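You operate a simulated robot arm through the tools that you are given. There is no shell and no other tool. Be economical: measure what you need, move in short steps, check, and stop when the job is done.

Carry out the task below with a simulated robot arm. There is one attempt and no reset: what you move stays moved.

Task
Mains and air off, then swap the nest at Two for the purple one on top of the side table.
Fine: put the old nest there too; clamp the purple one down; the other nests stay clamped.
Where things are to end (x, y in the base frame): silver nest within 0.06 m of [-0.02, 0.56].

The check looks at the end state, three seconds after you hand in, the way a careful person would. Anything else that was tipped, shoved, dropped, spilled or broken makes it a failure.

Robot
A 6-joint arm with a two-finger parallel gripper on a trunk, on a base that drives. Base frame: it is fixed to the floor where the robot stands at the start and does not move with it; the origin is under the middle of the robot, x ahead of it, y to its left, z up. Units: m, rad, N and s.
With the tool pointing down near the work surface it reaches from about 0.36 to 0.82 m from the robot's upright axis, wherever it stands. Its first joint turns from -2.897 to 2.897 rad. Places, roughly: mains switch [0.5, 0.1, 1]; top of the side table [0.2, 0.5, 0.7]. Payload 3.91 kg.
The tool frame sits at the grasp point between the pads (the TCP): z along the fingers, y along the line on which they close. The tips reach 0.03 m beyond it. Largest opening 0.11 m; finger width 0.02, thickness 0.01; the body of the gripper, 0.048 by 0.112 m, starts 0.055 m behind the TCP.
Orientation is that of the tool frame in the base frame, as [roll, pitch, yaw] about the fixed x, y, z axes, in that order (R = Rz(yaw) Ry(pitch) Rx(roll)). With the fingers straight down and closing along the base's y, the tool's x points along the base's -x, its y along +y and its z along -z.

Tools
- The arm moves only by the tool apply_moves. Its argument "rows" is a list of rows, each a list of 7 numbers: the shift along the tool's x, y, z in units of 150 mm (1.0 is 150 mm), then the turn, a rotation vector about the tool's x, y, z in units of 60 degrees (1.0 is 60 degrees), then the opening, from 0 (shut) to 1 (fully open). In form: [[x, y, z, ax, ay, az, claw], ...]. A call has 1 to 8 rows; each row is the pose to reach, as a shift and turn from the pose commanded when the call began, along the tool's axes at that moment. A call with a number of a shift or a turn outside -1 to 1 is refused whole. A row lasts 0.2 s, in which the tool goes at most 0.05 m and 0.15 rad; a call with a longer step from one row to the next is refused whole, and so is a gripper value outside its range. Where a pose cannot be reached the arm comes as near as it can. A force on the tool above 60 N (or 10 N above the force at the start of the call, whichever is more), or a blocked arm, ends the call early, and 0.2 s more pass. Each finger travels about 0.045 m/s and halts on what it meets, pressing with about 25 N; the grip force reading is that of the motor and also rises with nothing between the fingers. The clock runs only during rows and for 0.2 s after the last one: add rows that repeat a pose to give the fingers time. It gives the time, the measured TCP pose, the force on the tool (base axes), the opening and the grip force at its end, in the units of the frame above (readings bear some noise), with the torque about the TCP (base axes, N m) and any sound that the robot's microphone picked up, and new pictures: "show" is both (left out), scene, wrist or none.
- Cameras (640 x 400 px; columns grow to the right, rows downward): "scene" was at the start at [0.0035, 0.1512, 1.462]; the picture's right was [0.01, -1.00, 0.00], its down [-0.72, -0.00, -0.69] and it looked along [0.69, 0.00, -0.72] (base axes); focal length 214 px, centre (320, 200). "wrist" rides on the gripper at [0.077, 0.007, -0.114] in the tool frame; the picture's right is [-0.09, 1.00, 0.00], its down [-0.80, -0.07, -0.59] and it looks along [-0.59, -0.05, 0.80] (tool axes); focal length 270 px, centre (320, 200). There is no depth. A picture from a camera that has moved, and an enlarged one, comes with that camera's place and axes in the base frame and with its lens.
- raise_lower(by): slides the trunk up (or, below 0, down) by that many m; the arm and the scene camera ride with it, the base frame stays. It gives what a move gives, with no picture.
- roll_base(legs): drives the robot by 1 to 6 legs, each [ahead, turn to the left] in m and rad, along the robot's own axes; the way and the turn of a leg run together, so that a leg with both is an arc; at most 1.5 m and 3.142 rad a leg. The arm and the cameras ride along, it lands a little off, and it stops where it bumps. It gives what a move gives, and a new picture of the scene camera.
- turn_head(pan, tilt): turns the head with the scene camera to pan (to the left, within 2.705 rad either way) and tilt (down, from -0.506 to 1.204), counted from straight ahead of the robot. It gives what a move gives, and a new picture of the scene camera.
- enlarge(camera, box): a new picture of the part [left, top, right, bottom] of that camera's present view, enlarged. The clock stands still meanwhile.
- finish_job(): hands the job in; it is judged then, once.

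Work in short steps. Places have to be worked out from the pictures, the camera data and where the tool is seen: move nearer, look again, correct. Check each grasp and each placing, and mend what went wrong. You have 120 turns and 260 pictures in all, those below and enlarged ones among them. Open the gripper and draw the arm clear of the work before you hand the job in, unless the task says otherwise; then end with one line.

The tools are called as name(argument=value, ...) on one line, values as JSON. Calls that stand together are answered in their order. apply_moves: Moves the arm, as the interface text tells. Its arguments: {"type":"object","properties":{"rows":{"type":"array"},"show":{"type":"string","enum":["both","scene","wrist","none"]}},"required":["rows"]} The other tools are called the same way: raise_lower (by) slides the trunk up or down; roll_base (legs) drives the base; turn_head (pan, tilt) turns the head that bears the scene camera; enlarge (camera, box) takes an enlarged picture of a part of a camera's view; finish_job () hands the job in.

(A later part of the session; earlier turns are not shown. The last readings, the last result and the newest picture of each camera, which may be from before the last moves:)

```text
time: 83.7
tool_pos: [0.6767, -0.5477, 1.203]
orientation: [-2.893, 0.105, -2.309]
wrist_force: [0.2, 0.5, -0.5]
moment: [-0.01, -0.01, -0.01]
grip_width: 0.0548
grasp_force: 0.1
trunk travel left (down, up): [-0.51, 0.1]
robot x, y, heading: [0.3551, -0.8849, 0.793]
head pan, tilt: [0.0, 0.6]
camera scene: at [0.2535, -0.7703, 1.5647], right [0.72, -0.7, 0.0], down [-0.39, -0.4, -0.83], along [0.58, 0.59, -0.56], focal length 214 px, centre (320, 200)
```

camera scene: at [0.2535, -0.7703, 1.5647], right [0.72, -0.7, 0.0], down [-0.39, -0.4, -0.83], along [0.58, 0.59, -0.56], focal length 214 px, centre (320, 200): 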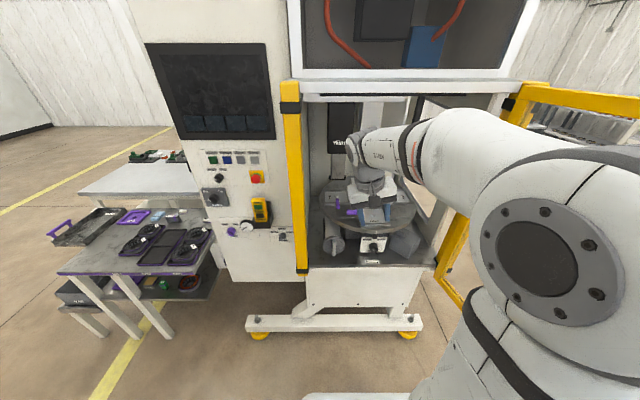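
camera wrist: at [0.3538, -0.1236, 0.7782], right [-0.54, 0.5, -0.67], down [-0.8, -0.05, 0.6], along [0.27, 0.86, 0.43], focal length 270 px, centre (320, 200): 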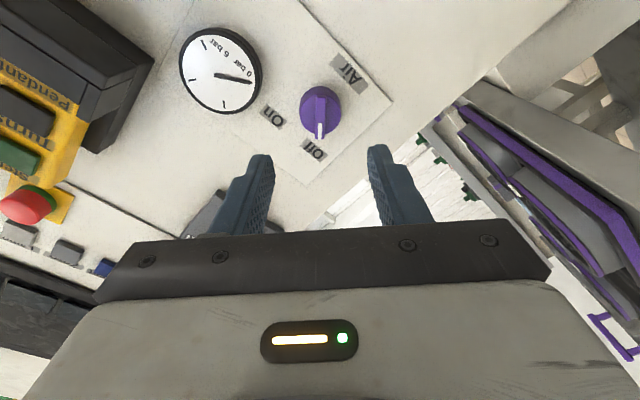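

Take a wrist look at the turntable from here.

apply_moves(rows=[[0, 0, 0, 0, 0, 0, 0.5]], show="wrist")

enlarge(camera="scene", box=[300, 160, 450, 280])

```text
time: 84.1
tool_pos: [0.6767, -0.5466, 1.205]
orientation: [-2.892, 0.103, -2.312]
wrist_force: [0.3, -0.4, -0.5]
moment: [0.01, 0.01, 0.01]
grip_width: 0.055
grasp_force: 0.1
trunk travel left (down, up): [-0.51, 0.1]
robot x, y, heading: [0.3544, -0.882, 0.798]
head pan, tilt: [0.0, 0.6]
camera wrist: at [0.5903, -0.5884, 1.3057], right [-0.64, 0.73, -0.24], down [0.44, 0.6, 0.67], along [0.63, 0.32, -0.7], focal length 270 px, centre (320, 200)
```

wrist: 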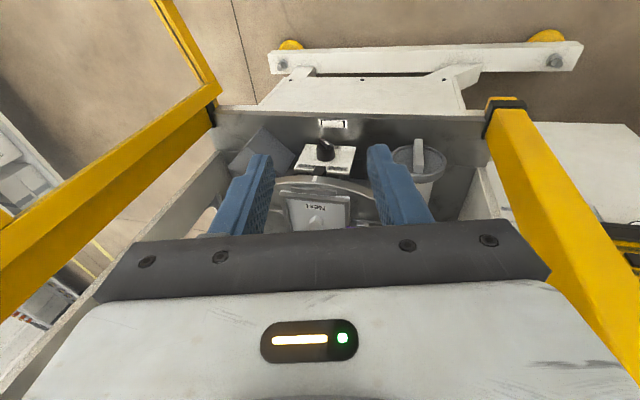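

```text
3.33 times, centred on (375, 220) of scene
camera zoom: at [0.2536, -0.7703, 1.5647], right [0.72, -0.7, 0.0], down [-0.4, -0.4, -0.83], along [0.58, 0.59, -0.56], focal length 715 px, centre (137, 133)
```

zoom: 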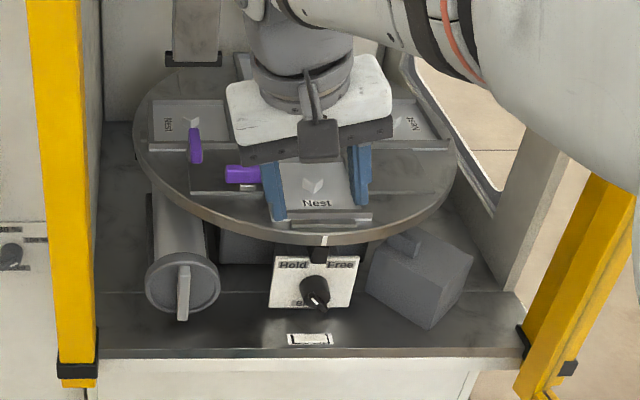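

Nest Two's centre pip triangulates to ≈(0.93,-0.41,0.995), 0.74 m from me. Straighten the tool to vertical while reaching forward 9 cm.

apply_moves(rows=[[-0.2, 0, 0, -0.08, 0.032, 0, 0.5], [-0.4, 0, 0, -0.16, 0.064, 0, 0.5], [-0.6, 0, 0, -0.238, 0.095, 0.01, 0.5], [-0.6, 0, 0, -0.238, 0.095, 0.01, 0.5]], show="both")

```text
time: 85.1
tool_pos: [0.7532, -0.5005, 1.1958]
orientation: [-2.876, 0.04, -2.308]
wrist_force: [0.2, 0.8, -0.4]
moment: [-0.01, 0.02, 0.0]
grip_width: 0.0551
grasp_force: 0.0
out of reach, approached as far as the arm can: row 1, 2, 3, 4
trunk travel left (down, up): [-0.51, 0.1]
robot x, y, heading: [0.3529, -0.8829, 0.799]
head pan, tilt: [0.0, 0.6]
camera scene: at [0.2545, -0.7697, 1.5647], right [0.71, -0.7, 0.0], down [-0.4, -0.4, -0.82], along [0.58, 0.59, -0.57], focal length 214 px, centre (320, 200)
camera wrist: at [0.6704, -0.5356, 1.3023], right [-0.64, 0.72, -0.26], down [0.46, 0.63, 0.62], along [0.61, 0.28, -0.74], focal length 270 px, centre (320, 200)
```

scene: 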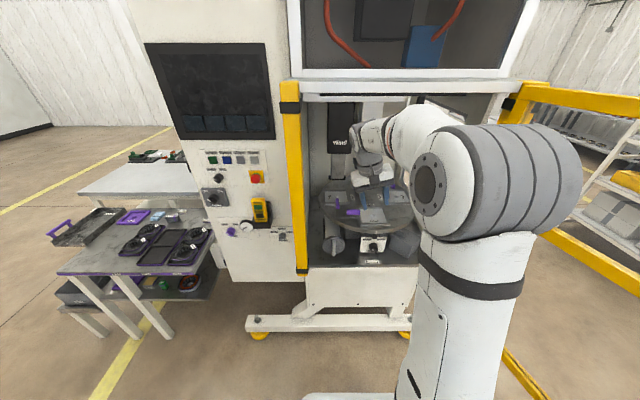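
wrist: 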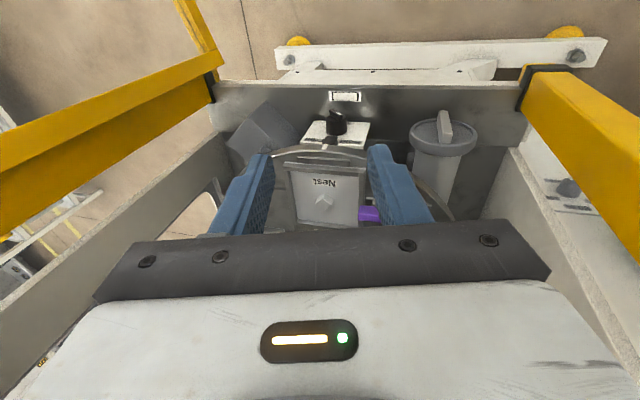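

The tool stays tilted ~15°; probably a folded-arm limit. Go up and outwards where the start pose was fine, straightening again.

apply_moves(rows=[[0, 0, -0.25, -0.07, 0.012, 0, 0.5], [0, 0, -0.5, -0.14, 0.025, 0, 0.5], [0, 0, -0.75, -0.21, 0.038, 0, 0.5], [0, 0, -0.9, -0.25, 0.038, 0, 0.5], [0, 0, -0.9, -0.25, 0.038, 0, 0.5]], show="scene")

```text
time: 86.3
tool_pos: [0.715, -0.4762, 1.3271]
orientation: [-2.862, 0.037, -2.314]
wrist_force: [0.8, 0.2, -0.8]
moment: [0.0, -0.01, 0.01]
grip_width: 0.0548
grasp_force: 0.0
out of reach, approached as far as the arm can: row 1, 2, 3, 4, 5
trunk travel left (down, up): [-0.51, 0.1]
robot x, y, heading: [0.3551, -0.883, 0.796]
head pan, tilt: [0.0, 0.6]
camera scene: at [0.2537, -0.7703, 1.5647], right [0.71, -0.7, 0.0], down [-0.4, -0.4, -0.82], along [0.58, 0.59, -0.57], focal length 214 px, centre (320, 200)
```

scene: 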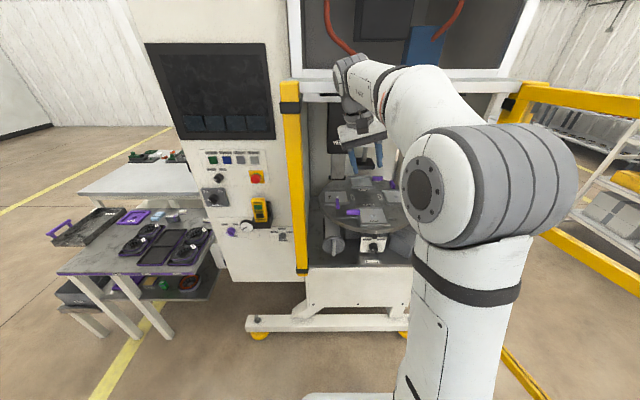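

Test whether a wrist joint limit is in play: try a yaw turn along with the straightening.

apply_moves(rows=[[0, 0, 0, -0.05, 0, 0.12, 0.5], [0, 0, 0, -0.1, 0, 0.24, 0.5], [0, 0, 0, -0.15, 0, 0.36, 0.5], [0, 0, 0, -0.2, 0, 0.48, 0.5], [0, 0, 0, -0.25, 0, 0.6, 0.5]], show="none")

```text
time: 87.5
tool_pos: [0.7022, -0.4682, 1.3226]
orientation: [-2.992, 0.258, -2.866]
wrist_force: [0.5, 0.3, 0.3]
moment: [-0.03, 0.01, 0.02]
grip_width: 0.0551
grasp_force: 0.2
out of reach, approached as far as the arm can: row 1, 2, 3, 4, 5
trunk travel left (down, up): [-0.51, 0.1]
robot x, y, heading: [0.3518, -0.8862, 0.797]
head pan, tilt: [0.0, 0.6]
```

The lean is fixed in space while tool-z turning stays free, so a wrist joint has flipped near the straight-wrist pose. I'll back off for room and unflip it by sweeping the tool right, up, then down through forward.

roll_base(legs=[[-0.25, 0]])

apply_moves(rows=[[-0.13, -0.03, 0.02, 0.031, -0.132, 0, 0.5], [-0.27, -0.06, 0, 0.062, -0.264, 0, 0.5], [-0.41, -0.09, -0.03, 0.093, -0.396, 0, 0.5], [-0.55, -0.12, -0.1, 0.124, -0.528, 0, 0.5], [-0.69, -0.15, -0.2, 0.155, -0.66, 0, 0.5], [-0.8, -0.18, -0.3, 0.186, -0.792, 0, 0.5], [-0.9, -0.2, -0.42, 0.217, -0.924, 0, 0.5]], show="scene")

```text
time: 89.3
tool_pos: [0.5282, -0.6489, 1.3236]
orientation: [-2.993, 0.257, -2.863]
wrist_force: [-0.1, -0.4, 1.0]
moment: [-0.01, 0.0, 0.0]
grip_width: 0.055
grasp_force: 0.1
trunk travel left (down, up): [-0.51, 0.1]
robot x, y, heading: [0.1789, -1.0691, 0.793]
head pan, tilt: [0.0, 0.6]
camera scene: at [0.0776, -0.9503, 1.5647], right [0.71, -0.7, 0.0], down [-0.39, -0.4, -0.83], along [0.58, 0.59, -0.56], focal length 214 px, centre (320, 200)
```

scene: 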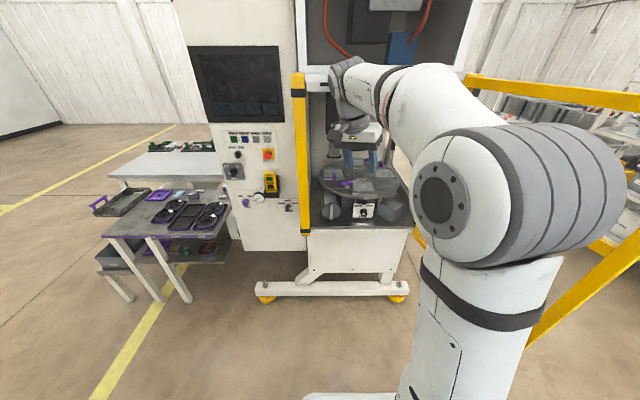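

```text
time: 90.9
tool_pos: [0.6429, -0.6376, 1.4205]
orientation: [-2.337, 1.145, -2.298]
wrist_force: [1.1, 0.8, -0.5]
moment: [0.01, 0.01, -0.02]
grip_width: 0.0552
grasp_force: 0.2
trunk travel left (down, up): [-0.51, 0.1]
robot x, y, heading: [0.1774, -1.0661, 0.795]
head pan, tilt: [0.0, 0.6]
camera scene: at [0.0784, -0.9495, 1.5647], right [0.71, -0.7, 0.0], down [-0.4, -0.4, -0.82], along [0.58, 0.59, -0.57], focal length 214 px, centre (320, 200)
```

scene: 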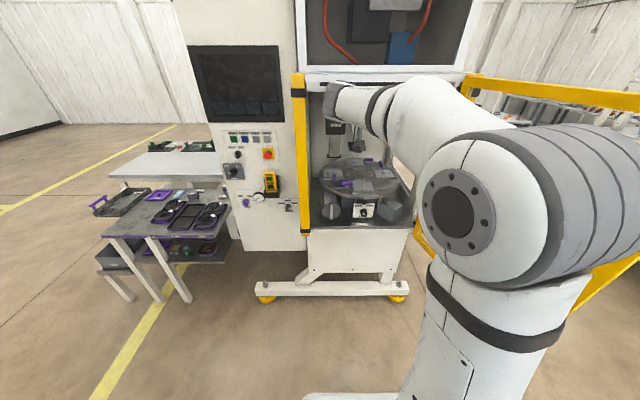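

The first sweep worked without limits. Continue sweeping up past the forearm axis.

apply_moves(rows=[[-0.15, 0.02, -0.01, -0.02, -0.122, 0, 0.5], [-0.3, 0.04, -0.04, -0.04, -0.244, 0, 0.5], [-0.45, 0.06, -0.09, -0.06, -0.366, 0, 0.5], [-0.6, 0.08, -0.17, -0.08, -0.488, 0, 0.5], [-0.72, 0.1, -0.27, -0.1, -0.61, 0, 0.5], [-0.83, 0.12, -0.38, -0.12, -0.732, 0, 0.5], [-0.92, 0.14, -0.51, -0.14, -0.854, 0, 0.5], [-0.98, 0.17, -0.65, -0.16, -0.976, 0, 0.5]], show="scene")

```text
time: 92.7
tool_pos: [0.5875, -0.5672, 1.5756]
orientation: [-0.509, 0.836, -0.14]
wrist_force: [1.2, -0.5, 0.5]
moment: [-0.03, -0.03, -0.01]
grip_width: 0.0549
grasp_force: 0.1
trunk travel left (down, up): [-0.51, 0.1]
robot x, y, heading: [0.1744, -1.0663, 0.793]
head pan, tilt: [0.0, 0.6]
camera scene: at [0.0782, -0.9495, 1.5647], right [0.71, -0.7, 0.0], down [-0.4, -0.4, -0.83], along [0.58, 0.59, -0.56], focal length 214 px, centre (320, 200)
```

scene: 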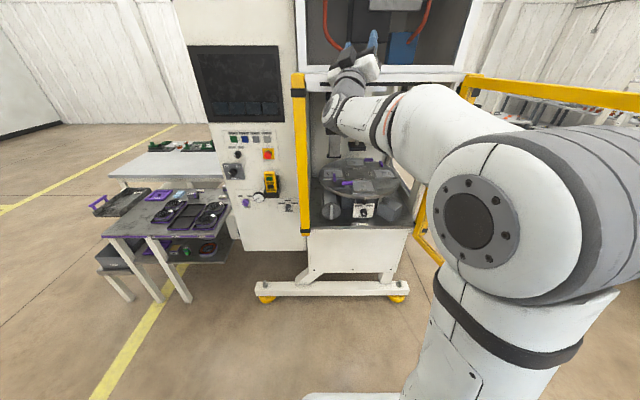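

Tool now points up-forward with the wrist pivot clearly visible. Bring it into the arm's vertical plane (slightly left).

apply_moves(rows=[[-0.09, 0.13, -0.03, -0.1, -0.062, 0, 0.5], [-0.18, 0.26, -0.07, -0.2, -0.124, 0, 0.5], [-0.27, 0.39, -0.1, -0.3, -0.186, 0, 0.5], [-0.35, 0.52, -0.15, -0.397, -0.248, 0, 0.5], [-0.35, 0.52, -0.15, -0.397, -0.248, 0, 0.5]], show="scene")

```text
time: 93.9
tool_pos: [0.5178, -0.4977, 1.577]
orientation: [-0.787, 0.631, 0.068]
wrist_force: [0.1, -0.7, -0.3]
moment: [0.02, -0.02, -0.02]
grip_width: 0.0549
grasp_force: 0.0
trunk travel left (down, up): [-0.51, 0.1]
robot x, y, heading: [0.1756, -1.0604, 0.798]
head pan, tilt: [0.0, 0.6]
camera scene: at [0.0783, -0.9496, 1.5647], right [0.71, -0.7, 0.0], down [-0.4, -0.4, -0.83], along [0.58, 0.59, -0.56], focal length 214 px, centre (320, 200)
```

scene: 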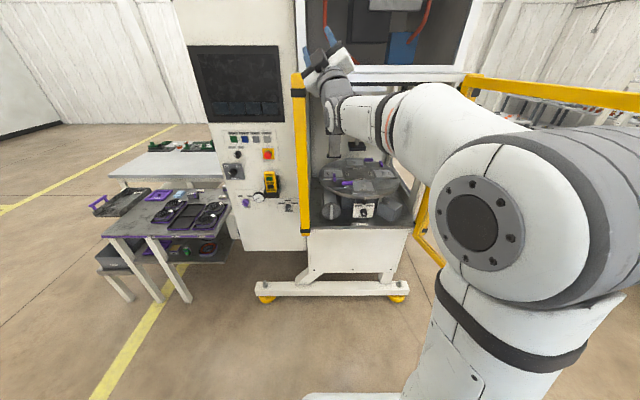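

Now pass straight down through forward, in-plane.

apply_moves(rows=[[0.12, 0.115, -0.02, -0.087, 0.09, 0, 0.5], [0.24, 0.23, -0.06, -0.174, 0.18, 0, 0.5], [0.36, 0.345, -0.11, -0.26, 0.27, 0, 0.5], [0.48, 0.46, -0.18, -0.347, 0.36, 0, 0.5], [0.58, 0.56, -0.28, -0.434, 0.449, 0, 0.5], [0.67, 0.65, -0.39, -0.521, 0.539, 0, 0.5], [0.75, 0.73, -0.52, -0.608, 0.629, 0, 0.5], [0.83, 0.8, -0.66, -0.695, 0.719, 0, 0.5]], show="scene")

```text
time: 95.7
tool_pos: [0.5223, -0.4792, 1.3785]
orientation: [-2.217, 0.818, -0.921]
wrist_force: [3.1, -2.5, -1.0]
moment: [0.07, -0.09, 0.29]
grip_width: 0.055
grasp_force: 0.1
out of reach, approached as far as the arm can: row 6, 7
trunk travel left (down, up): [-0.51, 0.1]
robot x, y, heading: [0.1785, -1.0622, 0.794]
head pan, tilt: [0.0, 0.6]
camera scene: at [0.0787, -0.9492, 1.5647], right [0.71, -0.7, 0.0], down [-0.4, -0.4, -0.82], along [0.58, 0.59, -0.57], focal length 214 px, centre (320, 200)
```

scene: 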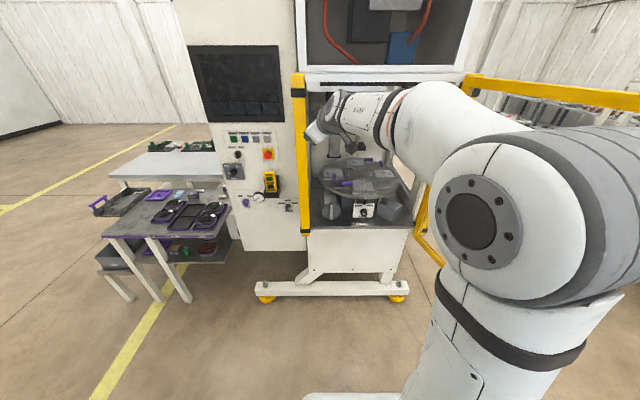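

Continue the last 65° to straight down.

apply_moves(rows=[[0.14, 0.1, -0.03, -0.082, 0.1095, 0, 0.5], [0.28, 0.2, -0.08, -0.164, 0.219, 0, 0.5], [0.42, 0.3, -0.14, -0.246, 0.3285, 0, 0.5], [0.55, 0.4, -0.22, -0.328, 0.438, 0, 0.5], [0.68, 0.5, -0.34, -0.41, 0.5475, 0, 0.5], [0.79, 0.59, -0.48, -0.492, 0.657, 0, 0.5], [0.89, 0.66, -0.62, -0.574, 0.7665, 0, 0.5], [0.97, 0.73, -0.78, -0.656, 0.876, 0, 0.5]], show="scene")

```text
time: 97.5
tool_pos: [0.467, -0.6651, 1.2353]
orientation: [3.028, 0.25, -1.35]
wrist_force: [0.5, 0.4, 0.1]
moment: [-0.04, -0.02, 0.01]
grip_width: 0.0552
grasp_force: 0.1
out of reach, approached as far as the arm can: row 1, 2, 3, 4, 5, 6, 7, 8
trunk travel left (down, up): [-0.51, 0.1]
robot x, y, heading: [0.177, -1.0656, 0.8]
head pan, tilt: [0.0, 0.6]
camera scene: at [0.0774, -0.9477, 1.5645], right [0.71, -0.7, 0.0], down [-0.39, -0.4, -0.82], along [0.58, 0.59, -0.57], focal length 214 px, centre (320, 200)
```

scene: 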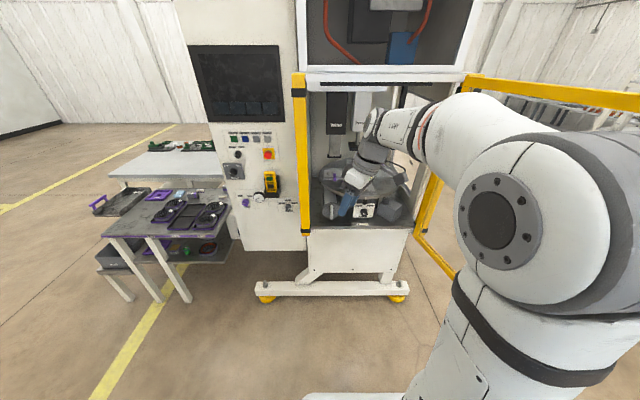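

It came down leaning the other way, so the wrist swung the other side round. I now use the joint stop: go up passing to the right of the forearm axis, which forces the wrist bend to change sign, then sweep right and down.

apply_moves(rows=[[-0.04, -0.14, -0.02, 0.118, -0.031, 0, 0.5], [-0.08, -0.28, -0.06, 0.236, -0.063, 0, 0.5], [-0.12, -0.42, -0.11, 0.354, -0.094, 0, 0.5], [-0.16, -0.56, -0.18, 0.472, -0.126, 0, 0.5], [-0.2, -0.69, -0.27, 0.59, -0.157, 0, 0.5], [-0.23, -0.81, -0.38, 0.708, -0.188, 0, 0.5], [-0.26, -0.9, -0.51, 0.826, -0.22, 0, 0.5], [-0.29, -0.98, -0.65, 0.944, -0.251, 0, 0.5]], show="none")

```text
time: 99.3
tool_pos: [0.6583, -0.6598, 1.2996]
orientation: [-2.21, 0.521, -1.186]
wrist_force: [0.3, -0.8, 0.1]
moment: [-0.03, -0.03, 0.02]
grip_width: 0.0549
grasp_force: 0.0
out of reach, approached as far as the arm can: row 1, 2, 3, 4, 5, 6, 7, 8
trunk travel left (down, up): [-0.51, 0.1]
robot x, y, heading: [0.1792, -1.0613, 0.797]
head pan, tilt: [0.0, 0.6]
```

Keep going up past the forearm axis on the right side.

apply_moves(rows=[[-0.07, -0.14, -0.02, 0.112, -0.054, 0, 0.5], [-0.14, -0.28, -0.06, 0.225, -0.108, 0, 0.5], [-0.21, -0.42, -0.11, 0.338, -0.162, 0, 0.5], [-0.28, -0.56, -0.18, 0.45, -0.217, 0, 0.5], [-0.34, -0.69, -0.27, 0.563, -0.271, 0, 0.5], [-0.4, -0.81, -0.38, 0.676, -0.325, 0, 0.5], [-0.45, -0.9, -0.51, 0.788, -0.38, 0, 0.5], [-0.5, -0.99, -0.65, 0.9, -0.434, 0, 0.5]], show="scene")

```text
time: 101.1
tool_pos: [0.6779, -0.68, 1.491]
orientation: [-0.99, 0.536, -0.676]
wrist_force: [0.4, -0.2, -0.2]
moment: [-0.02, -0.01, 0.0]
grip_width: 0.0548
grasp_force: 0.1
out of reach, approached as far as the arm can: row 2, 3
trunk travel left (down, up): [-0.51, 0.1]
robot x, y, heading: [0.1744, -1.0639, 0.795]
head pan, tilt: [0.0, 0.6]
camera scene: at [0.0784, -0.9495, 1.5647], right [0.71, -0.7, 0.0], down [-0.4, -0.4, -0.82], along [0.58, 0.59, -0.57], focal length 214 px, centre (320, 200)
```

scene: 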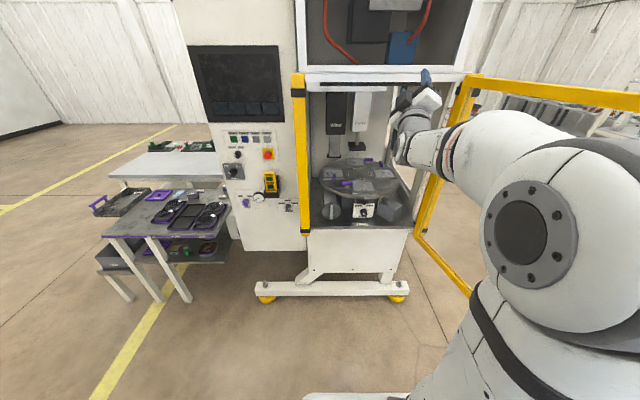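

Crossed. Now sweep right-down.

apply_moves(rows=[[0.14, 0.03, -0.02, -0.027, 0.122, 0, 0.5], [0.28, 0.06, -0.06, -0.054, 0.244, 0, 0.5], [0.42, 0.09, -0.11, -0.082, 0.366, 0, 0.5], [0.56, 0.12, -0.18, -0.109, 0.488, 0, 0.5], [0.69, 0.15, -0.27, -0.136, 0.61, 0, 0.5], [0.81, 0.18, -0.38, -0.164, 0.732, 0, 0.5], [0.9, 0.21, -0.51, -0.191, 0.854, 0, 0.5], [0.99, 0.24, -0.66, -0.218, 0.976, 0, 0.5]], show="scene")

```text
time: 102.9
tool_pos: [0.7067, -0.7835, 1.3415]
orientation: [-1.997, 0.626, -1.923]
wrist_force: [0.1, -0.9, 1.0]
moment: [-0.04, 0.02, 0.02]
grip_width: 0.0552
grasp_force: 0.1
trunk travel left (down, up): [-0.51, 0.1]
robot x, y, heading: [0.178, -1.0648, 0.795]
head pan, tilt: [0.0, 0.6]
camera scene: at [0.0783, -0.9496, 1.5647], right [0.71, -0.7, 0.0], down [-0.4, -0.4, -0.83], along [0.58, 0.59, -0.56], focal length 214 px, centre (320, 200)
```

scene: 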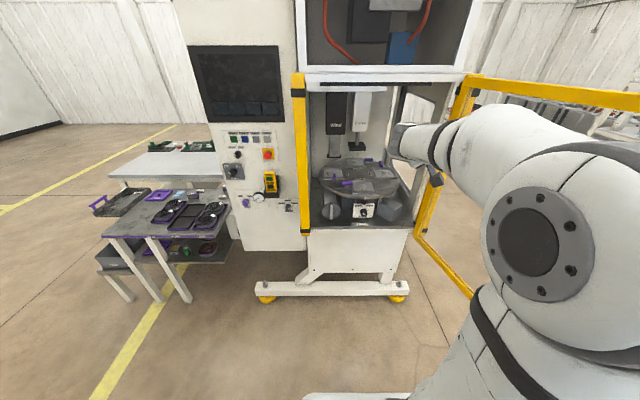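

Now the final swing down to vertical.

apply_moves(rows=[[0.11, 0.14, -0.03, -0.111, 0.088, 0, 0.5], [0.23, 0.28, -0.08, -0.222, 0.177, 0, 0.5], [0.34, 0.42, -0.15, -0.333, 0.265, 0, 0.5], [0.45, 0.56, -0.25, -0.445, 0.353, 0, 0.5], [0.55, 0.69, -0.38, -0.556, 0.442, 0, 0.5], [0.64, 0.81, -0.53, -0.667, 0.53, 0, 0.5], [0.72, 0.9, -0.7, -0.778, 0.618, 0, 0.5], [0.78, 0.98, -0.89, -0.89, 0.707, 0, 0.5]], show="scene")

```text
time: 104.7
tool_pos: [0.5244, -0.7606, 1.1879]
orientation: [-2.888, 0.08, -2.317]
wrist_force: [-0.7, 0.2, 0.7]
moment: [0.0, 0.03, -0.01]
grip_width: 0.0551
grasp_force: 0.0
out of reach, approached as far as the arm can: row 5, 6, 7, 8
trunk travel left (down, up): [-0.51, 0.1]
robot x, y, heading: [0.1791, -1.0609, 0.797]
head pan, tilt: [0.0, 0.6]
camera scene: at [0.0782, -0.9496, 1.5647], right [0.71, -0.7, 0.0], down [-0.4, -0.4, -0.83], along [0.58, 0.59, -0.56], focal length 214 px, centre (320, 200)
```

scene: 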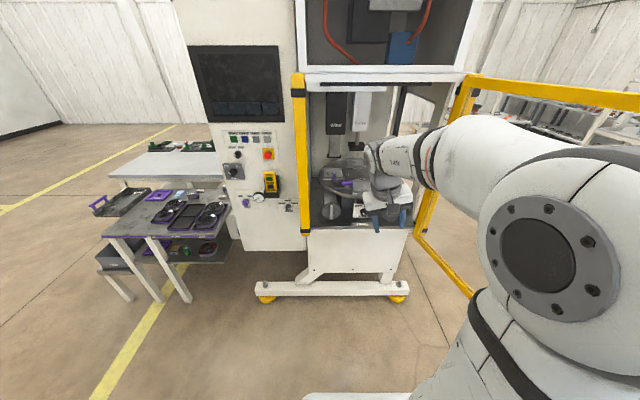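

Still on the flipped side. I'll repeat the joint-stop trick mirrored with a much larger offset: sweep to the left by ~40° and up, where the wrist joint is blocked, then come down.

apply_moves(rows=[[-0.12, 0.1, -0.02, -0.08, -0.096, 0, 0.5], [-0.24, 0.2, -0.06, -0.16, -0.191, 0, 0.5], [-0.36, 0.3, -0.11, -0.241, -0.287, 0, 0.5], [-0.48, 0.41, -0.18, -0.322, -0.382, 0, 0.5], [-0.6, 0.51, -0.27, -0.402, -0.478, 0, 0.5], [-0.71, 0.6, -0.38, -0.483, -0.574, 0, 0.5], [-0.8, 0.68, -0.51, -0.563, -0.669, 0, 0.5], [-0.88, 0.74, -0.66, -0.644, -0.765, 0, 0.5]], show="scene")

```text
time: 106.5
tool_pos: [0.5236, -0.5593, 1.2607]
orientation: [2.93, 1.171, -2.208]
wrist_force: [-2.3, 0.0, -2.1]
moment: [0.11, -0.07, -0.1]
grip_width: 0.0551
grasp_force: 0.2
out of reach, approached as far as the arm can: row 1, 2, 3, 4, 5, 6, 7, 8
trunk travel left (down, up): [-0.51, 0.1]
robot x, y, heading: [0.1767, -1.0645, 0.795]
head pan, tilt: [0.0, 0.6]
camera scene: at [0.0787, -0.9515, 1.5649], right [0.71, -0.7, 0.0], down [-0.4, -0.4, -0.83], along [0.58, 0.59, -0.56], focal length 214 px, centre (320, 200)
```

scene: 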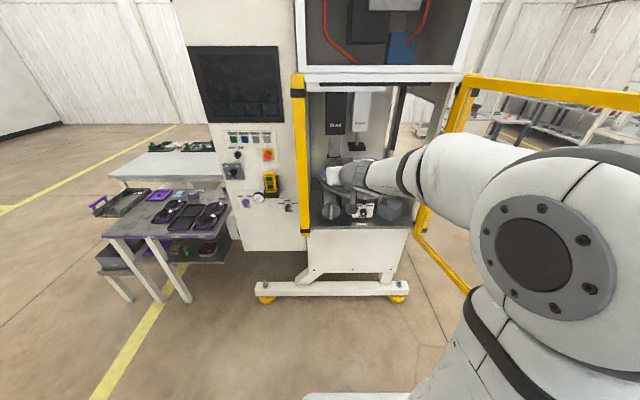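

Tool looks lined up with the forearm now (wrist near straight). Push on further left and up so the bend changes sign.

apply_moves(rows=[[-0.1, 0.13, -0.03, -0.104, -0.075, 0, 0.5], [-0.2, 0.27, -0.09, -0.208, -0.15, 0, 0.5], [-0.3, 0.4, -0.15, -0.312, -0.225, 0, 0.5], [-0.39, 0.54, -0.23, -0.416, -0.3, 0, 0.5], [-0.48, 0.67, -0.32, -0.52, -0.375, 0, 0.5], [-0.56, 0.78, -0.41, -0.625, -0.45, 0, 0.5], [-0.56, 0.78, -0.41, -0.625, -0.45, 0, 0.5]], show="scene")

```text
time: 108.1
tool_pos: [0.4151, -0.5373, 1.3632]
orientation: [0.959, 1.318, 2.729]
wrist_force: [0.2, -0.1, 0.0]
moment: [0.01, -0.02, 0.0]
grip_width: 0.055
grasp_force: 0.0
trunk travel left (down, up): [-0.51, 0.1]
robot x, y, heading: [0.181, -1.0638, 0.797]
head pan, tilt: [0.0, 0.6]
camera scene: at [0.0783, -0.9496, 1.5647], right [0.71, -0.7, 0.0], down [-0.4, -0.4, -0.83], along [0.58, 0.59, -0.56], focal length 214 px, centre (320, 200)
```

scene: 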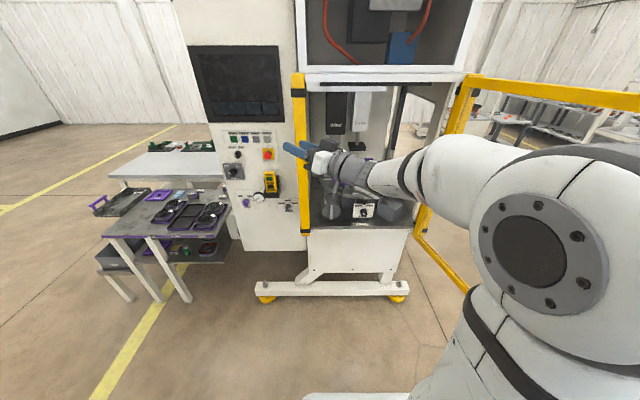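

Reached. Now sweep from the left straight down.

apply_moves(rows=[[0.15, -0.03, -0.02, 0.026, 0.122, 0, 0.5], [0.3, -0.06, -0.06, 0.052, 0.244, 0, 0.5], [0.44, -0.09, -0.11, 0.078, 0.366, 0, 0.5], [0.58, -0.12, -0.18, 0.104, 0.488, 0, 0.5], [0.7, -0.15, -0.27, 0.13, 0.61, 0, 0.5], [0.82, -0.18, -0.38, 0.156, 0.732, 0, 0.5], [0.92, -0.21, -0.51, 0.182, 0.854, 0, 0.5], [1.0, -0.24, -0.66, 0.207, 0.976, 0, 0.5]], show="none")

```text
time: 109.9
tool_pos: [0.4339, -0.6103, 1.1986]
orientation: [2.98, 0.65, -1.654]
wrist_force: [0.5, 0.8, 0.3]
moment: [0.02, 0.04, 0.04]
grip_width: 0.055
grasp_force: 0.0
trunk travel left (down, up): [-0.51, 0.1]
robot x, y, heading: [0.1786, -1.0599, 0.795]
head pan, tilt: [0.0, 0.6]
```

Straighten the rest, pivoting at the TCP.

apply_moves(rows=[[0, 0, 0, 0.031, 0.123, 0.01, 0.5], [0, 0, 0, 0.061, 0.245, 0.02, 0.5], [0, 0, 0, 0.092, 0.368, 0.03, 0.5], [0, 0, 0, 0.122, 0.49, 0.04, 0.5], [0, 0, 0, 0.153, 0.613, 0.05, 0.5]], show="none")

```text
time: 111.1
tool_pos: [0.4341, -0.6099, 1.1975]
orientation: [-3.138, 0.005, -1.655]
wrist_force: [-0.8, -1.0, 0.1]
moment: [0.0, 0.0, 0.02]
grip_width: 0.0548
grasp_force: 0.1
trunk travel left (down, up): [-0.51, 0.1]
robot x, y, heading: [0.1808, -1.062, 0.799]
head pan, tilt: [0.0, 0.6]
```

Vertical again, wrist unflipped. Yaw it to match the robot heading and centre it ahead.

apply_moves(rows=[[0.03, -0.2, 0, 0, 0, 0.13, 0.5], [0.06, -0.4, 0, 0, 0, 0.26, 0.5], [0.09, -0.6, 0, 0, 0, 0.39, 0.5], [0.12, -0.8, 0, 0, 0, 0.52, 0.5], [0.147, -1.0, 0, 0, 0, 0.66, 0.5]], show="none")

roll_base(legs=[[0.3, 0]])

```text
time: 112.3
tool_pos: [0.5825, -0.644, 1.1972]
orientation: [3.138, 0.01, -2.347]
wrist_force: [0.3, 0.0, -0.2]
moment: [0.01, -0.03, 0.0]
grip_width: 0.0549
grasp_force: 0.1
trunk travel left (down, up): [-0.51, 0.1]
robot x, y, heading: [0.1769, -1.0621, 0.797]
head pan, tilt: [0.0, 0.6]
```

```text
time: 114.4
tool_pos: [0.7899, -0.4305, 1.197]
orientation: [3.138, 0.007, -2.343]
wrist_force: [-0.1, 0.1, -0.7]
moment: [-0.01, 0.0, -0.02]
grip_width: 0.0552
grasp_force: 0.0
trunk travel left (down, up): [-0.51, 0.1]
robot x, y, heading: [0.382, -0.8565, 0.797]
head pan, tilt: [0.0, 0.6]
camera scene: at [0.2867, -0.7368, 1.5647], right [0.71, -0.7, 0.0], down [-0.4, -0.4, -0.82], along [0.58, 0.59, -0.57], focal length 214 px, centre (320, 200)
```

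scene: 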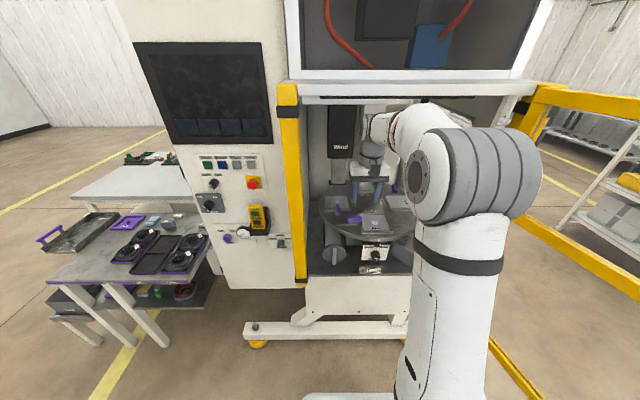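

Good. Now look closely from both cameras at nest Two and its clamp.

enlarge(camera="scene", box=[310, 180, 420, 270])

enlarge(camera="wrist", box=[160, 40, 480, 240])

```text
4.44 times, centred on (365, 225) of scene
camera zoom: at [0.2867, -0.7368, 1.5647], right [0.71, -0.7, 0.0], down [-0.4, -0.4, -0.82], along [0.58, 0.59, -0.57], focal length 953 px, centre (120, 89)
```

zoom: 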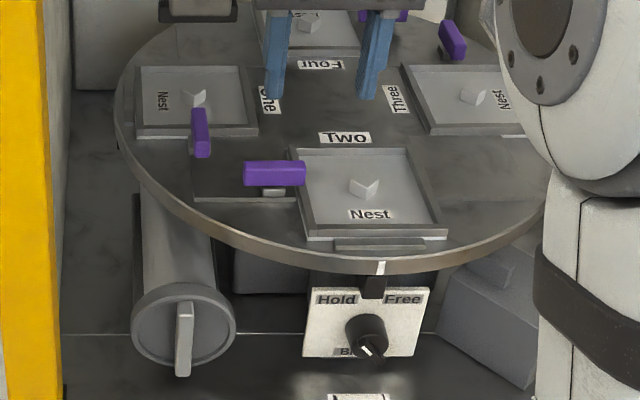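

```text
2.00 times, centred on (320, 140) of wrist
camera zoom: at [0.7296, -0.4821, 1.3118], right [-0.65, 0.76, 0.0], down [0.61, 0.52, 0.6], along [0.45, 0.39, -0.8], focal length 541 px, centre (320, 320)
```

zoom: 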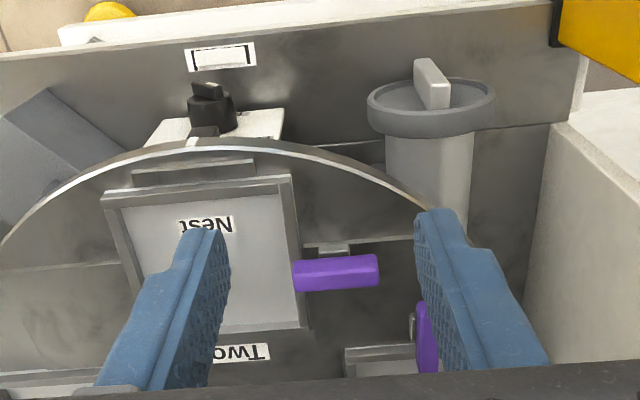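

Clamp lever is a purple bar whose end overlaps the nest's left rim, with the pivot under it. Enlarge further on the lever and the brake knob.

enlarge(camera="wrist", box=[220, 40, 380, 140])

enlarge(camera="scene", box=[340, 205, 400, 265])

enlarge(camera="wrist", box=[280, 140, 400, 220])

```text
4.00 times, centred on (300, 90) of wrist
camera zoom: at [0.7296, -0.4821, 1.3118], right [-0.65, 0.76, 0.0], down [0.61, 0.52, 0.6], along [0.45, 0.39, -0.8], focal length 1081 px, centre (400, 640)
```

zoom: 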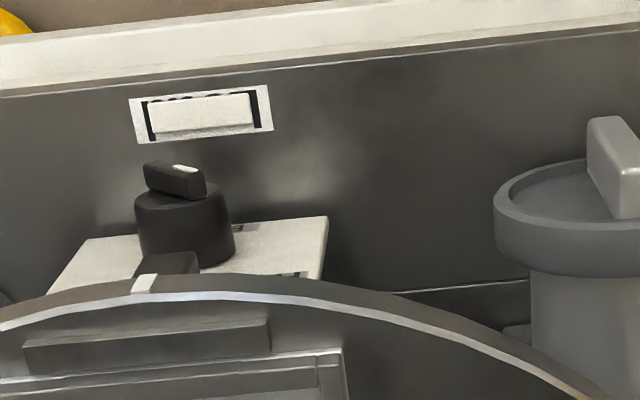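

```text
6.67 times, centred on (370, 235) of scene
camera zoom: at [0.2867, -0.7368, 1.5647], right [0.71, -0.7, 0.0], down [-0.4, -0.4, -0.82], along [0.58, 0.59, -0.57], focal length 1430 px, centre (-13, -33)
```

zoom: 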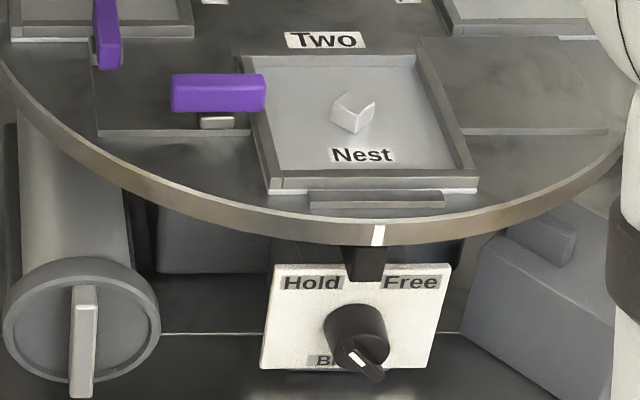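

```text
5.00 times, centred on (340, 180) of wrist
camera zoom: at [0.7296, -0.4821, 1.3118], right [-0.65, 0.76, 0.0], down [0.61, 0.52, 0.6], along [0.45, 0.39, -0.8], focal length 1351 px, centre (220, 300)
```

zoom: 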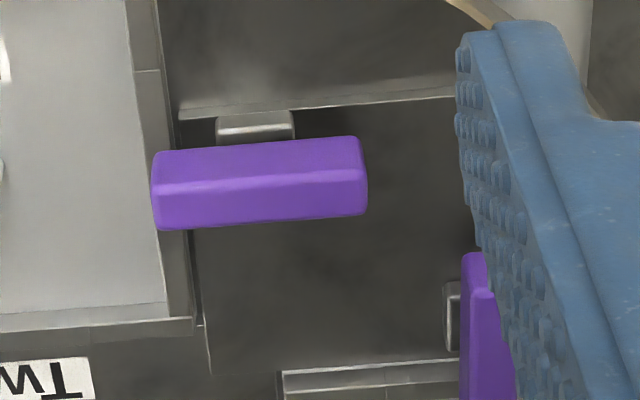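

Brake reads Hold (mark toward the left). Lever centre ≈(0.868,-0.347,1.00), directly ahead by 0.114 m. Move closer over it for a better look.

apply_moves(rows=[[-0.15, 0, 0.15, 0, 0, 0, 0.5], [-0.3, 0, 0.3, 0, 0, 0, 0.5], [-0.45, 0, 0.45, 0, 0, 0, 0.5], [-0.55, 0, 0.55, 0, 0, 0, 0.5]], show="both")

enlarge(camera="wrist", box=[200, 60, 440, 210])

```text
time: 115.4
tool_pos: [0.8491, -0.3708, 1.1159]
orientation: [3.136, 0.008, -2.345]
wrist_force: [0.1, 0.1, 0.6]
moment: [-0.02, 0.02, -0.03]
grip_width: 0.055
grasp_force: 0.1
trunk travel left (down, up): [-0.51, 0.1]
robot x, y, heading: [0.3838, -0.853, 0.798]
head pan, tilt: [0.0, 0.6]
camera scene: at [0.2865, -0.737, 1.5647], right [0.71, -0.7, 0.0], down [-0.4, -0.4, -0.82], along [0.58, 0.59, -0.57], focal length 214 px, centre (320, 200)
camera wrist: at [0.7873, -0.4225, 1.2295], right [-0.65, 0.76, 0.0], down [0.61, 0.52, 0.6], along [0.45, 0.39, -0.8], focal length 270 px, centre (320, 200)
```

scene: 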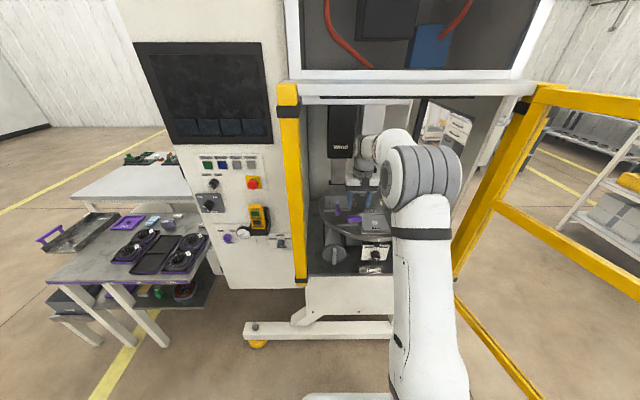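
wrist: 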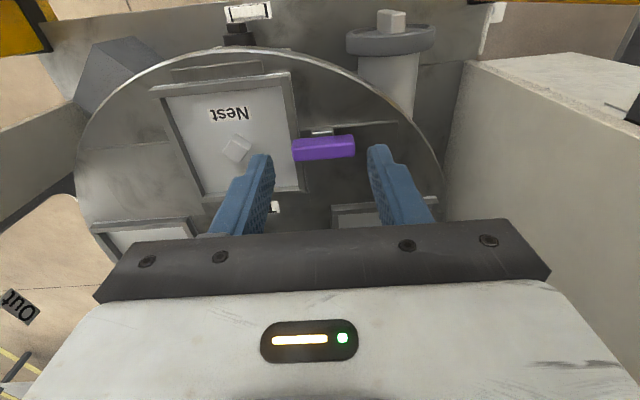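

```text
2.67 times, centred on (320, 135) of wrist
camera zoom: at [0.7873, -0.4225, 1.2295], right [-0.65, 0.76, 0.0], down [0.61, 0.52, 0.6], along [0.45, 0.39, -0.8], focal length 721 px, centre (320, 373)
```

zoom: 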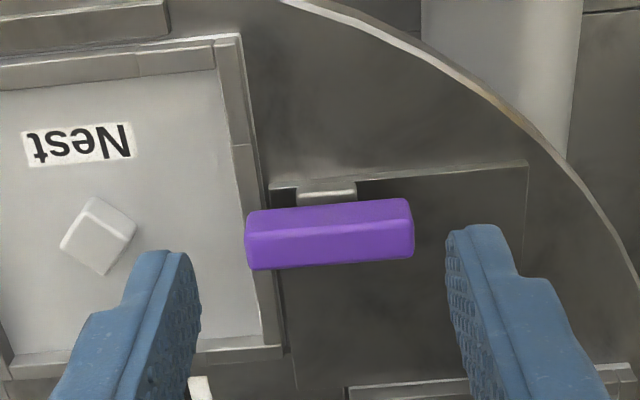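

Pivot block sits under the bar's middle. Turn the tool 90° so the fingers close across the bar and centre over it.

apply_moves(rows=[[-0.05, 0, 0, 0, 0, 0.13, 0.45], [-0.1, 0, 0, 0, 0, 0.26, 0.45], [-0.15, 0.01, 0, 0, 0, 0.39, 0.45], [-0.206, 0.018, 0, 0, 0, 0.52, 0.45], [-0.206, 0.018, 0, 0, 0, 0.65, 0.45], [-0.206, 0.018, 0, 0, 0, 0.78, 0.45]], show="none")

apply_moves(rows=[[0, 0, 0, 0, 0, 0.13, 0.45], [0, 0, 0, 0, 0, 0.26, 0.45], [0, 0, 0, 0, 0, 0.39, 0.45], [0, 0, 0, 0, 0, 0.52, 0.45], [0, 0, 0, 0, 0, 0.65, 0.45], [0, 0, 0, 0, 0, 0.72, 0.45]], show="wrist")

```text
time: 116.8
tool_pos: [0.8669, -0.3491, 1.1161]
orientation: [3.132, 0.003, 3.119]
wrist_force: [0.6, 0.0, -0.3]
moment: [-0.03, -0.01, 0.0]
grip_width: 0.0497
grasp_force: 0.0
trunk travel left (down, up): [-0.51, 0.1]
robot x, y, heading: [0.3832, -0.8513, 0.797]
head pan, tilt: [0.0, 0.6]
```

```text
time: 118.2
tool_pos: [0.8673, -0.3474, 1.1154]
orientation: [3.132, -0.003, 2.366]
wrist_force: [-0.7, -0.2, 0.4]
moment: [-0.01, -0.01, -0.01]
grip_width: 0.0496
grasp_force: 0.1
trunk travel left (down, up): [-0.51, 0.1]
robot x, y, heading: [0.3849, -0.8551, 0.793]
head pan, tilt: [0.0, 0.6]
camera wrist: at [0.8159, -0.2895, 1.2314], right [0.76, 0.65, 0.01], down [0.52, -0.62, 0.59], along [0.39, -0.45, -0.81], focal length 270 px, centre (320, 200)
```

wrist: 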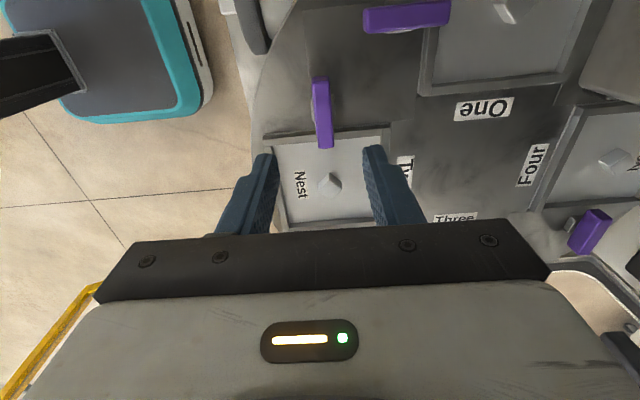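

Well aligned over the bar. Descend to TCP z≈1.008.

apply_moves(rows=[[0, 0, 0.25, 0, 0, 0, 0.45], [0, 0, 0.5, 0, 0, 0, 0.45], [0, 0, 0.65, 0, 0, 0, 0.45], [0, 0, 0.71, 0, 0, 0, 0.45]], show="wrist")

```text
time: 119.2
tool_pos: [0.8659, -0.3458, 1.0095]
orientation: [3.131, -0.003, 2.367]
wrist_force: [-0.3, 0.0, -0.1]
moment: [0.01, -0.02, -0.01]
grip_width: 0.0496
grasp_force: 0.0
trunk travel left (down, up): [-0.51, 0.1]
robot x, y, heading: [0.3868, -0.8551, 0.794]
head pan, tilt: [0.0, 0.6]
camera wrist: at [0.8154, -0.2886, 1.1246], right [0.76, 0.65, 0.01], down [0.52, -0.62, 0.59], along [0.39, -0.44, -0.81], focal length 270 px, centre (320, 200)
```

wrist: 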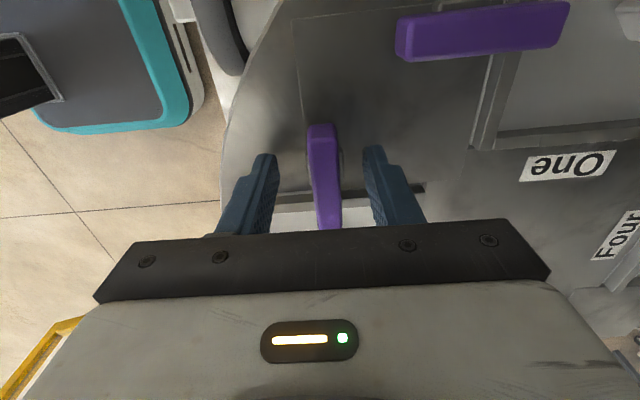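

Bar is between the fingers. Lower 5 mm more and close.

apply_moves(rows=[[0, 0, 0.035, 0, 0, 0, 0.4], [0, 0, 0.035, 0, 0, 0, 0.2], [0, 0, 0.035, 0, 0, 0, 0], [0, 0, 0.035, 0, 0, 0, 0], [0, 0, 0.035, 0, 0, 0, 0]], show="wrist")

```text
time: 120.4
tool_pos: [0.8694, -0.3444, 1.0056]
orientation: [3.128, -0.004, 2.369]
wrist_force: [20.0, 20.1, 30.5]
moment: [-0.63, 0.46, 0.32]
grip_width: 0.016
grasp_force: 44.9
trunk travel left (down, up): [-0.51, 0.1]
robot x, y, heading: [0.3814, -0.8494, 0.797]
head pan, tilt: [0.0, 0.6]
camera wrist: at [0.8168, -0.2875, 1.1218], right [0.76, 0.65, 0.01], down [0.52, -0.62, 0.59], along [0.39, -0.44, -0.81], focal length 270 px, centre (320, 200)
```

wrist: 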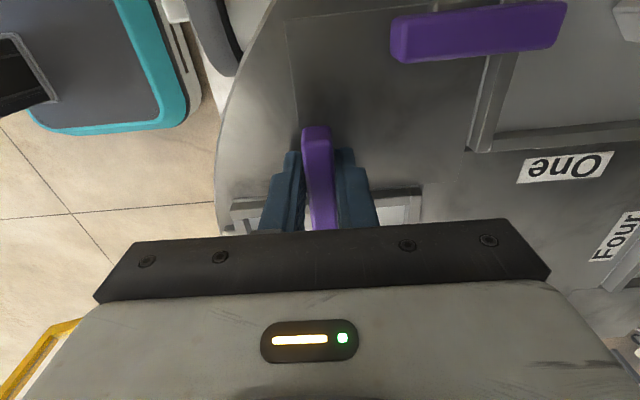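

Gripped (16 mm). Ease the load a bit and try a 15° turn.

apply_moves(rows=[[0, 0.025, -0.03, 0, 0, 0, 0], [0, 0.025, -0.03, 0, 0, -0.13, 0], [0, 0.025, -0.03, 0, 0, -0.26, 0]], show="wrist")

```text
time: 121.2
tool_pos: [0.8695, -0.344, 1.0052]
orientation: [3.136, -0.005, 2.639]
wrist_force: [6.5, 2.2, 6.4]
moment: [-0.08, 0.51, -1.58]
grip_width: 0.0202
grasp_force: 45.1
trunk travel left (down, up): [-0.51, 0.1]
robot x, y, heading: [0.3847, -0.8529, 0.793]
head pan, tilt: [0.0, 0.6]
camera wrist: at [0.8046, -0.3025, 1.1218], right [0.56, 0.83, 0.0], down [0.67, -0.45, 0.59], along [0.49, -0.33, -0.81], focal length 270 px, centre (320, 200)
```

wrist: 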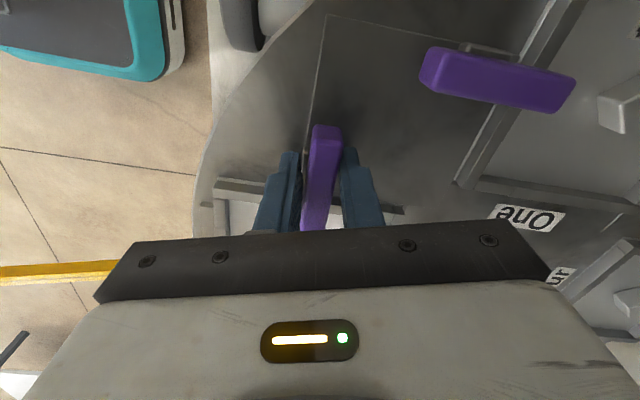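

The bar resists that way (torque 1.6 Nm, bar skewed in the grip). Turn back and try the other direction.

apply_moves(rows=[[0, 0, 0, 0, 0, 0.13, 0], [0, 0, 0, 0, 0, 0.26, 0], [0, 0, 0, 0, 0, 0.39, 0], [0, 0, 0, 0, 0, 0.52, 0]], show="wrist")

```text
time: 122.2
tool_pos: [0.87, -0.3431, 1.0062]
orientation: [3.137, -0.004, 2.095]
wrist_force: [-0.2, 3.1, -11.9]
moment: [-1.32, -0.26, 0.0]
grip_width: 0.0149
grasp_force: 44.9
trunk travel left (down, up): [-0.51, 0.1]
robot x, y, heading: [0.3857, -0.8512, 0.8]
head pan, tilt: [0.0, 0.6]
camera wrist: at [0.8361, -0.2739, 1.1219], right [0.91, 0.42, 0.0], down [0.34, -0.73, 0.59], along [0.25, -0.54, -0.81], focal length 270 px, centre (320, 200)
```

wrist: 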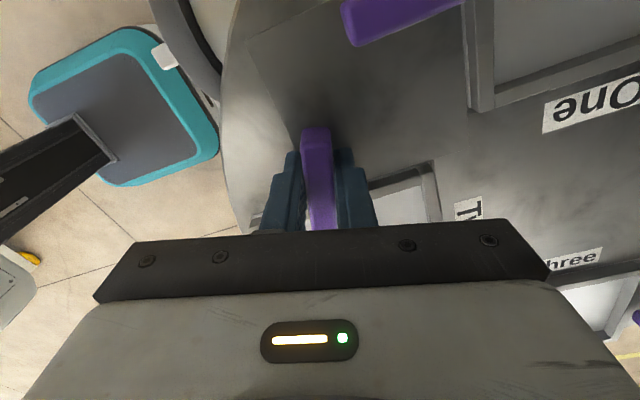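

It turns freely that way (clockwise from above). Continue.

apply_moves(rows=[[0, 0, -0.01, 0, 0, 0.13, 0], [0, 0, -0.01, 0, 0, 0.26, 0], [0, 0, -0.01, 0, 0, 0.39, 0], [0, 0, -0.01, 0, 0, 0.52, 0]], show="wrist")

```text
time: 123.2
tool_pos: [0.8713, -0.3429, 1.0064]
orientation: [3.141, -0.005, 1.546]
wrist_force: [2.4, -2.1, -33.0]
moment: [-0.09, -0.23, 0.04]
grip_width: 0.015
grasp_force: 44.6
trunk travel left (down, up): [-0.51, 0.1]
robot x, y, heading: [0.3833, -0.8507, 0.794]
head pan, tilt: [0.0, 0.6]
camera wrist: at [0.8791, -0.2667, 1.1222], right [0.99, -0.11, 0.0], down [-0.09, -0.8, 0.59], along [-0.07, -0.59, -0.81], focal length 270 px, centre (320, 200)
```

wrist: 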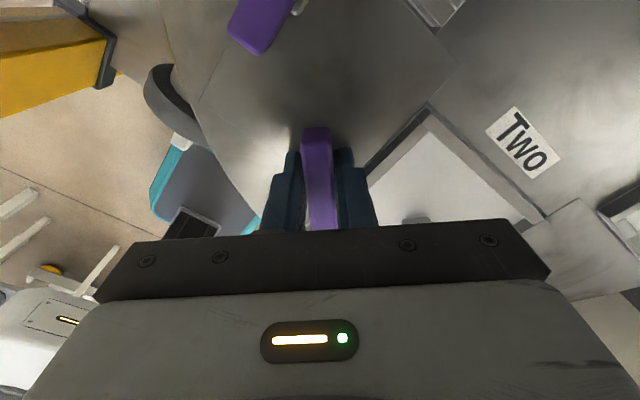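

Turning well. Relax the upward pull and continue another ~45°.

apply_moves(rows=[[0, 0, 0.02, 0, 0, 0.13, 0], [0, 0, 0.02, 0, 0, 0.26, 0], [0, 0, 0.02, 0, 0, 0.39, 0], [0, 0, 0.02, 0, 0, 0.52, 0], [0, 0, 0.02, 0, 0, 0.65, 0], [0, 0, 0.02, 0, 0, 0.72, 0]], show="wrist")

```text
time: 124.6
tool_pos: [0.8743, -0.3558, 1.0076]
orientation: [-3.12, -0.007, 0.892]
wrist_force: [-45.3, 12.5, 5.4]
moment: [0.25, -0.44, 0.01]
grip_width: 0.0154
grasp_force: 44.7
out of reach, approached as far as the arm can: row 5, 6
trunk travel left (down, up): [-0.51, 0.1]
robot x, y, heading: [0.3835, -0.8523, 0.794]
head pan, tilt: [0.0, 0.6]
camera wrist: at [0.9281, -0.3027, 1.1247], right [0.72, -0.69, -0.02], down [-0.55, -0.59, 0.59], along [-0.42, -0.41, -0.81], focal length 270 px, centre (320, 200)
```

wrist: 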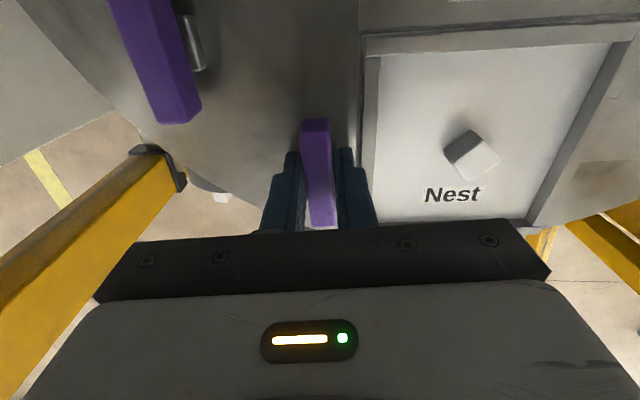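

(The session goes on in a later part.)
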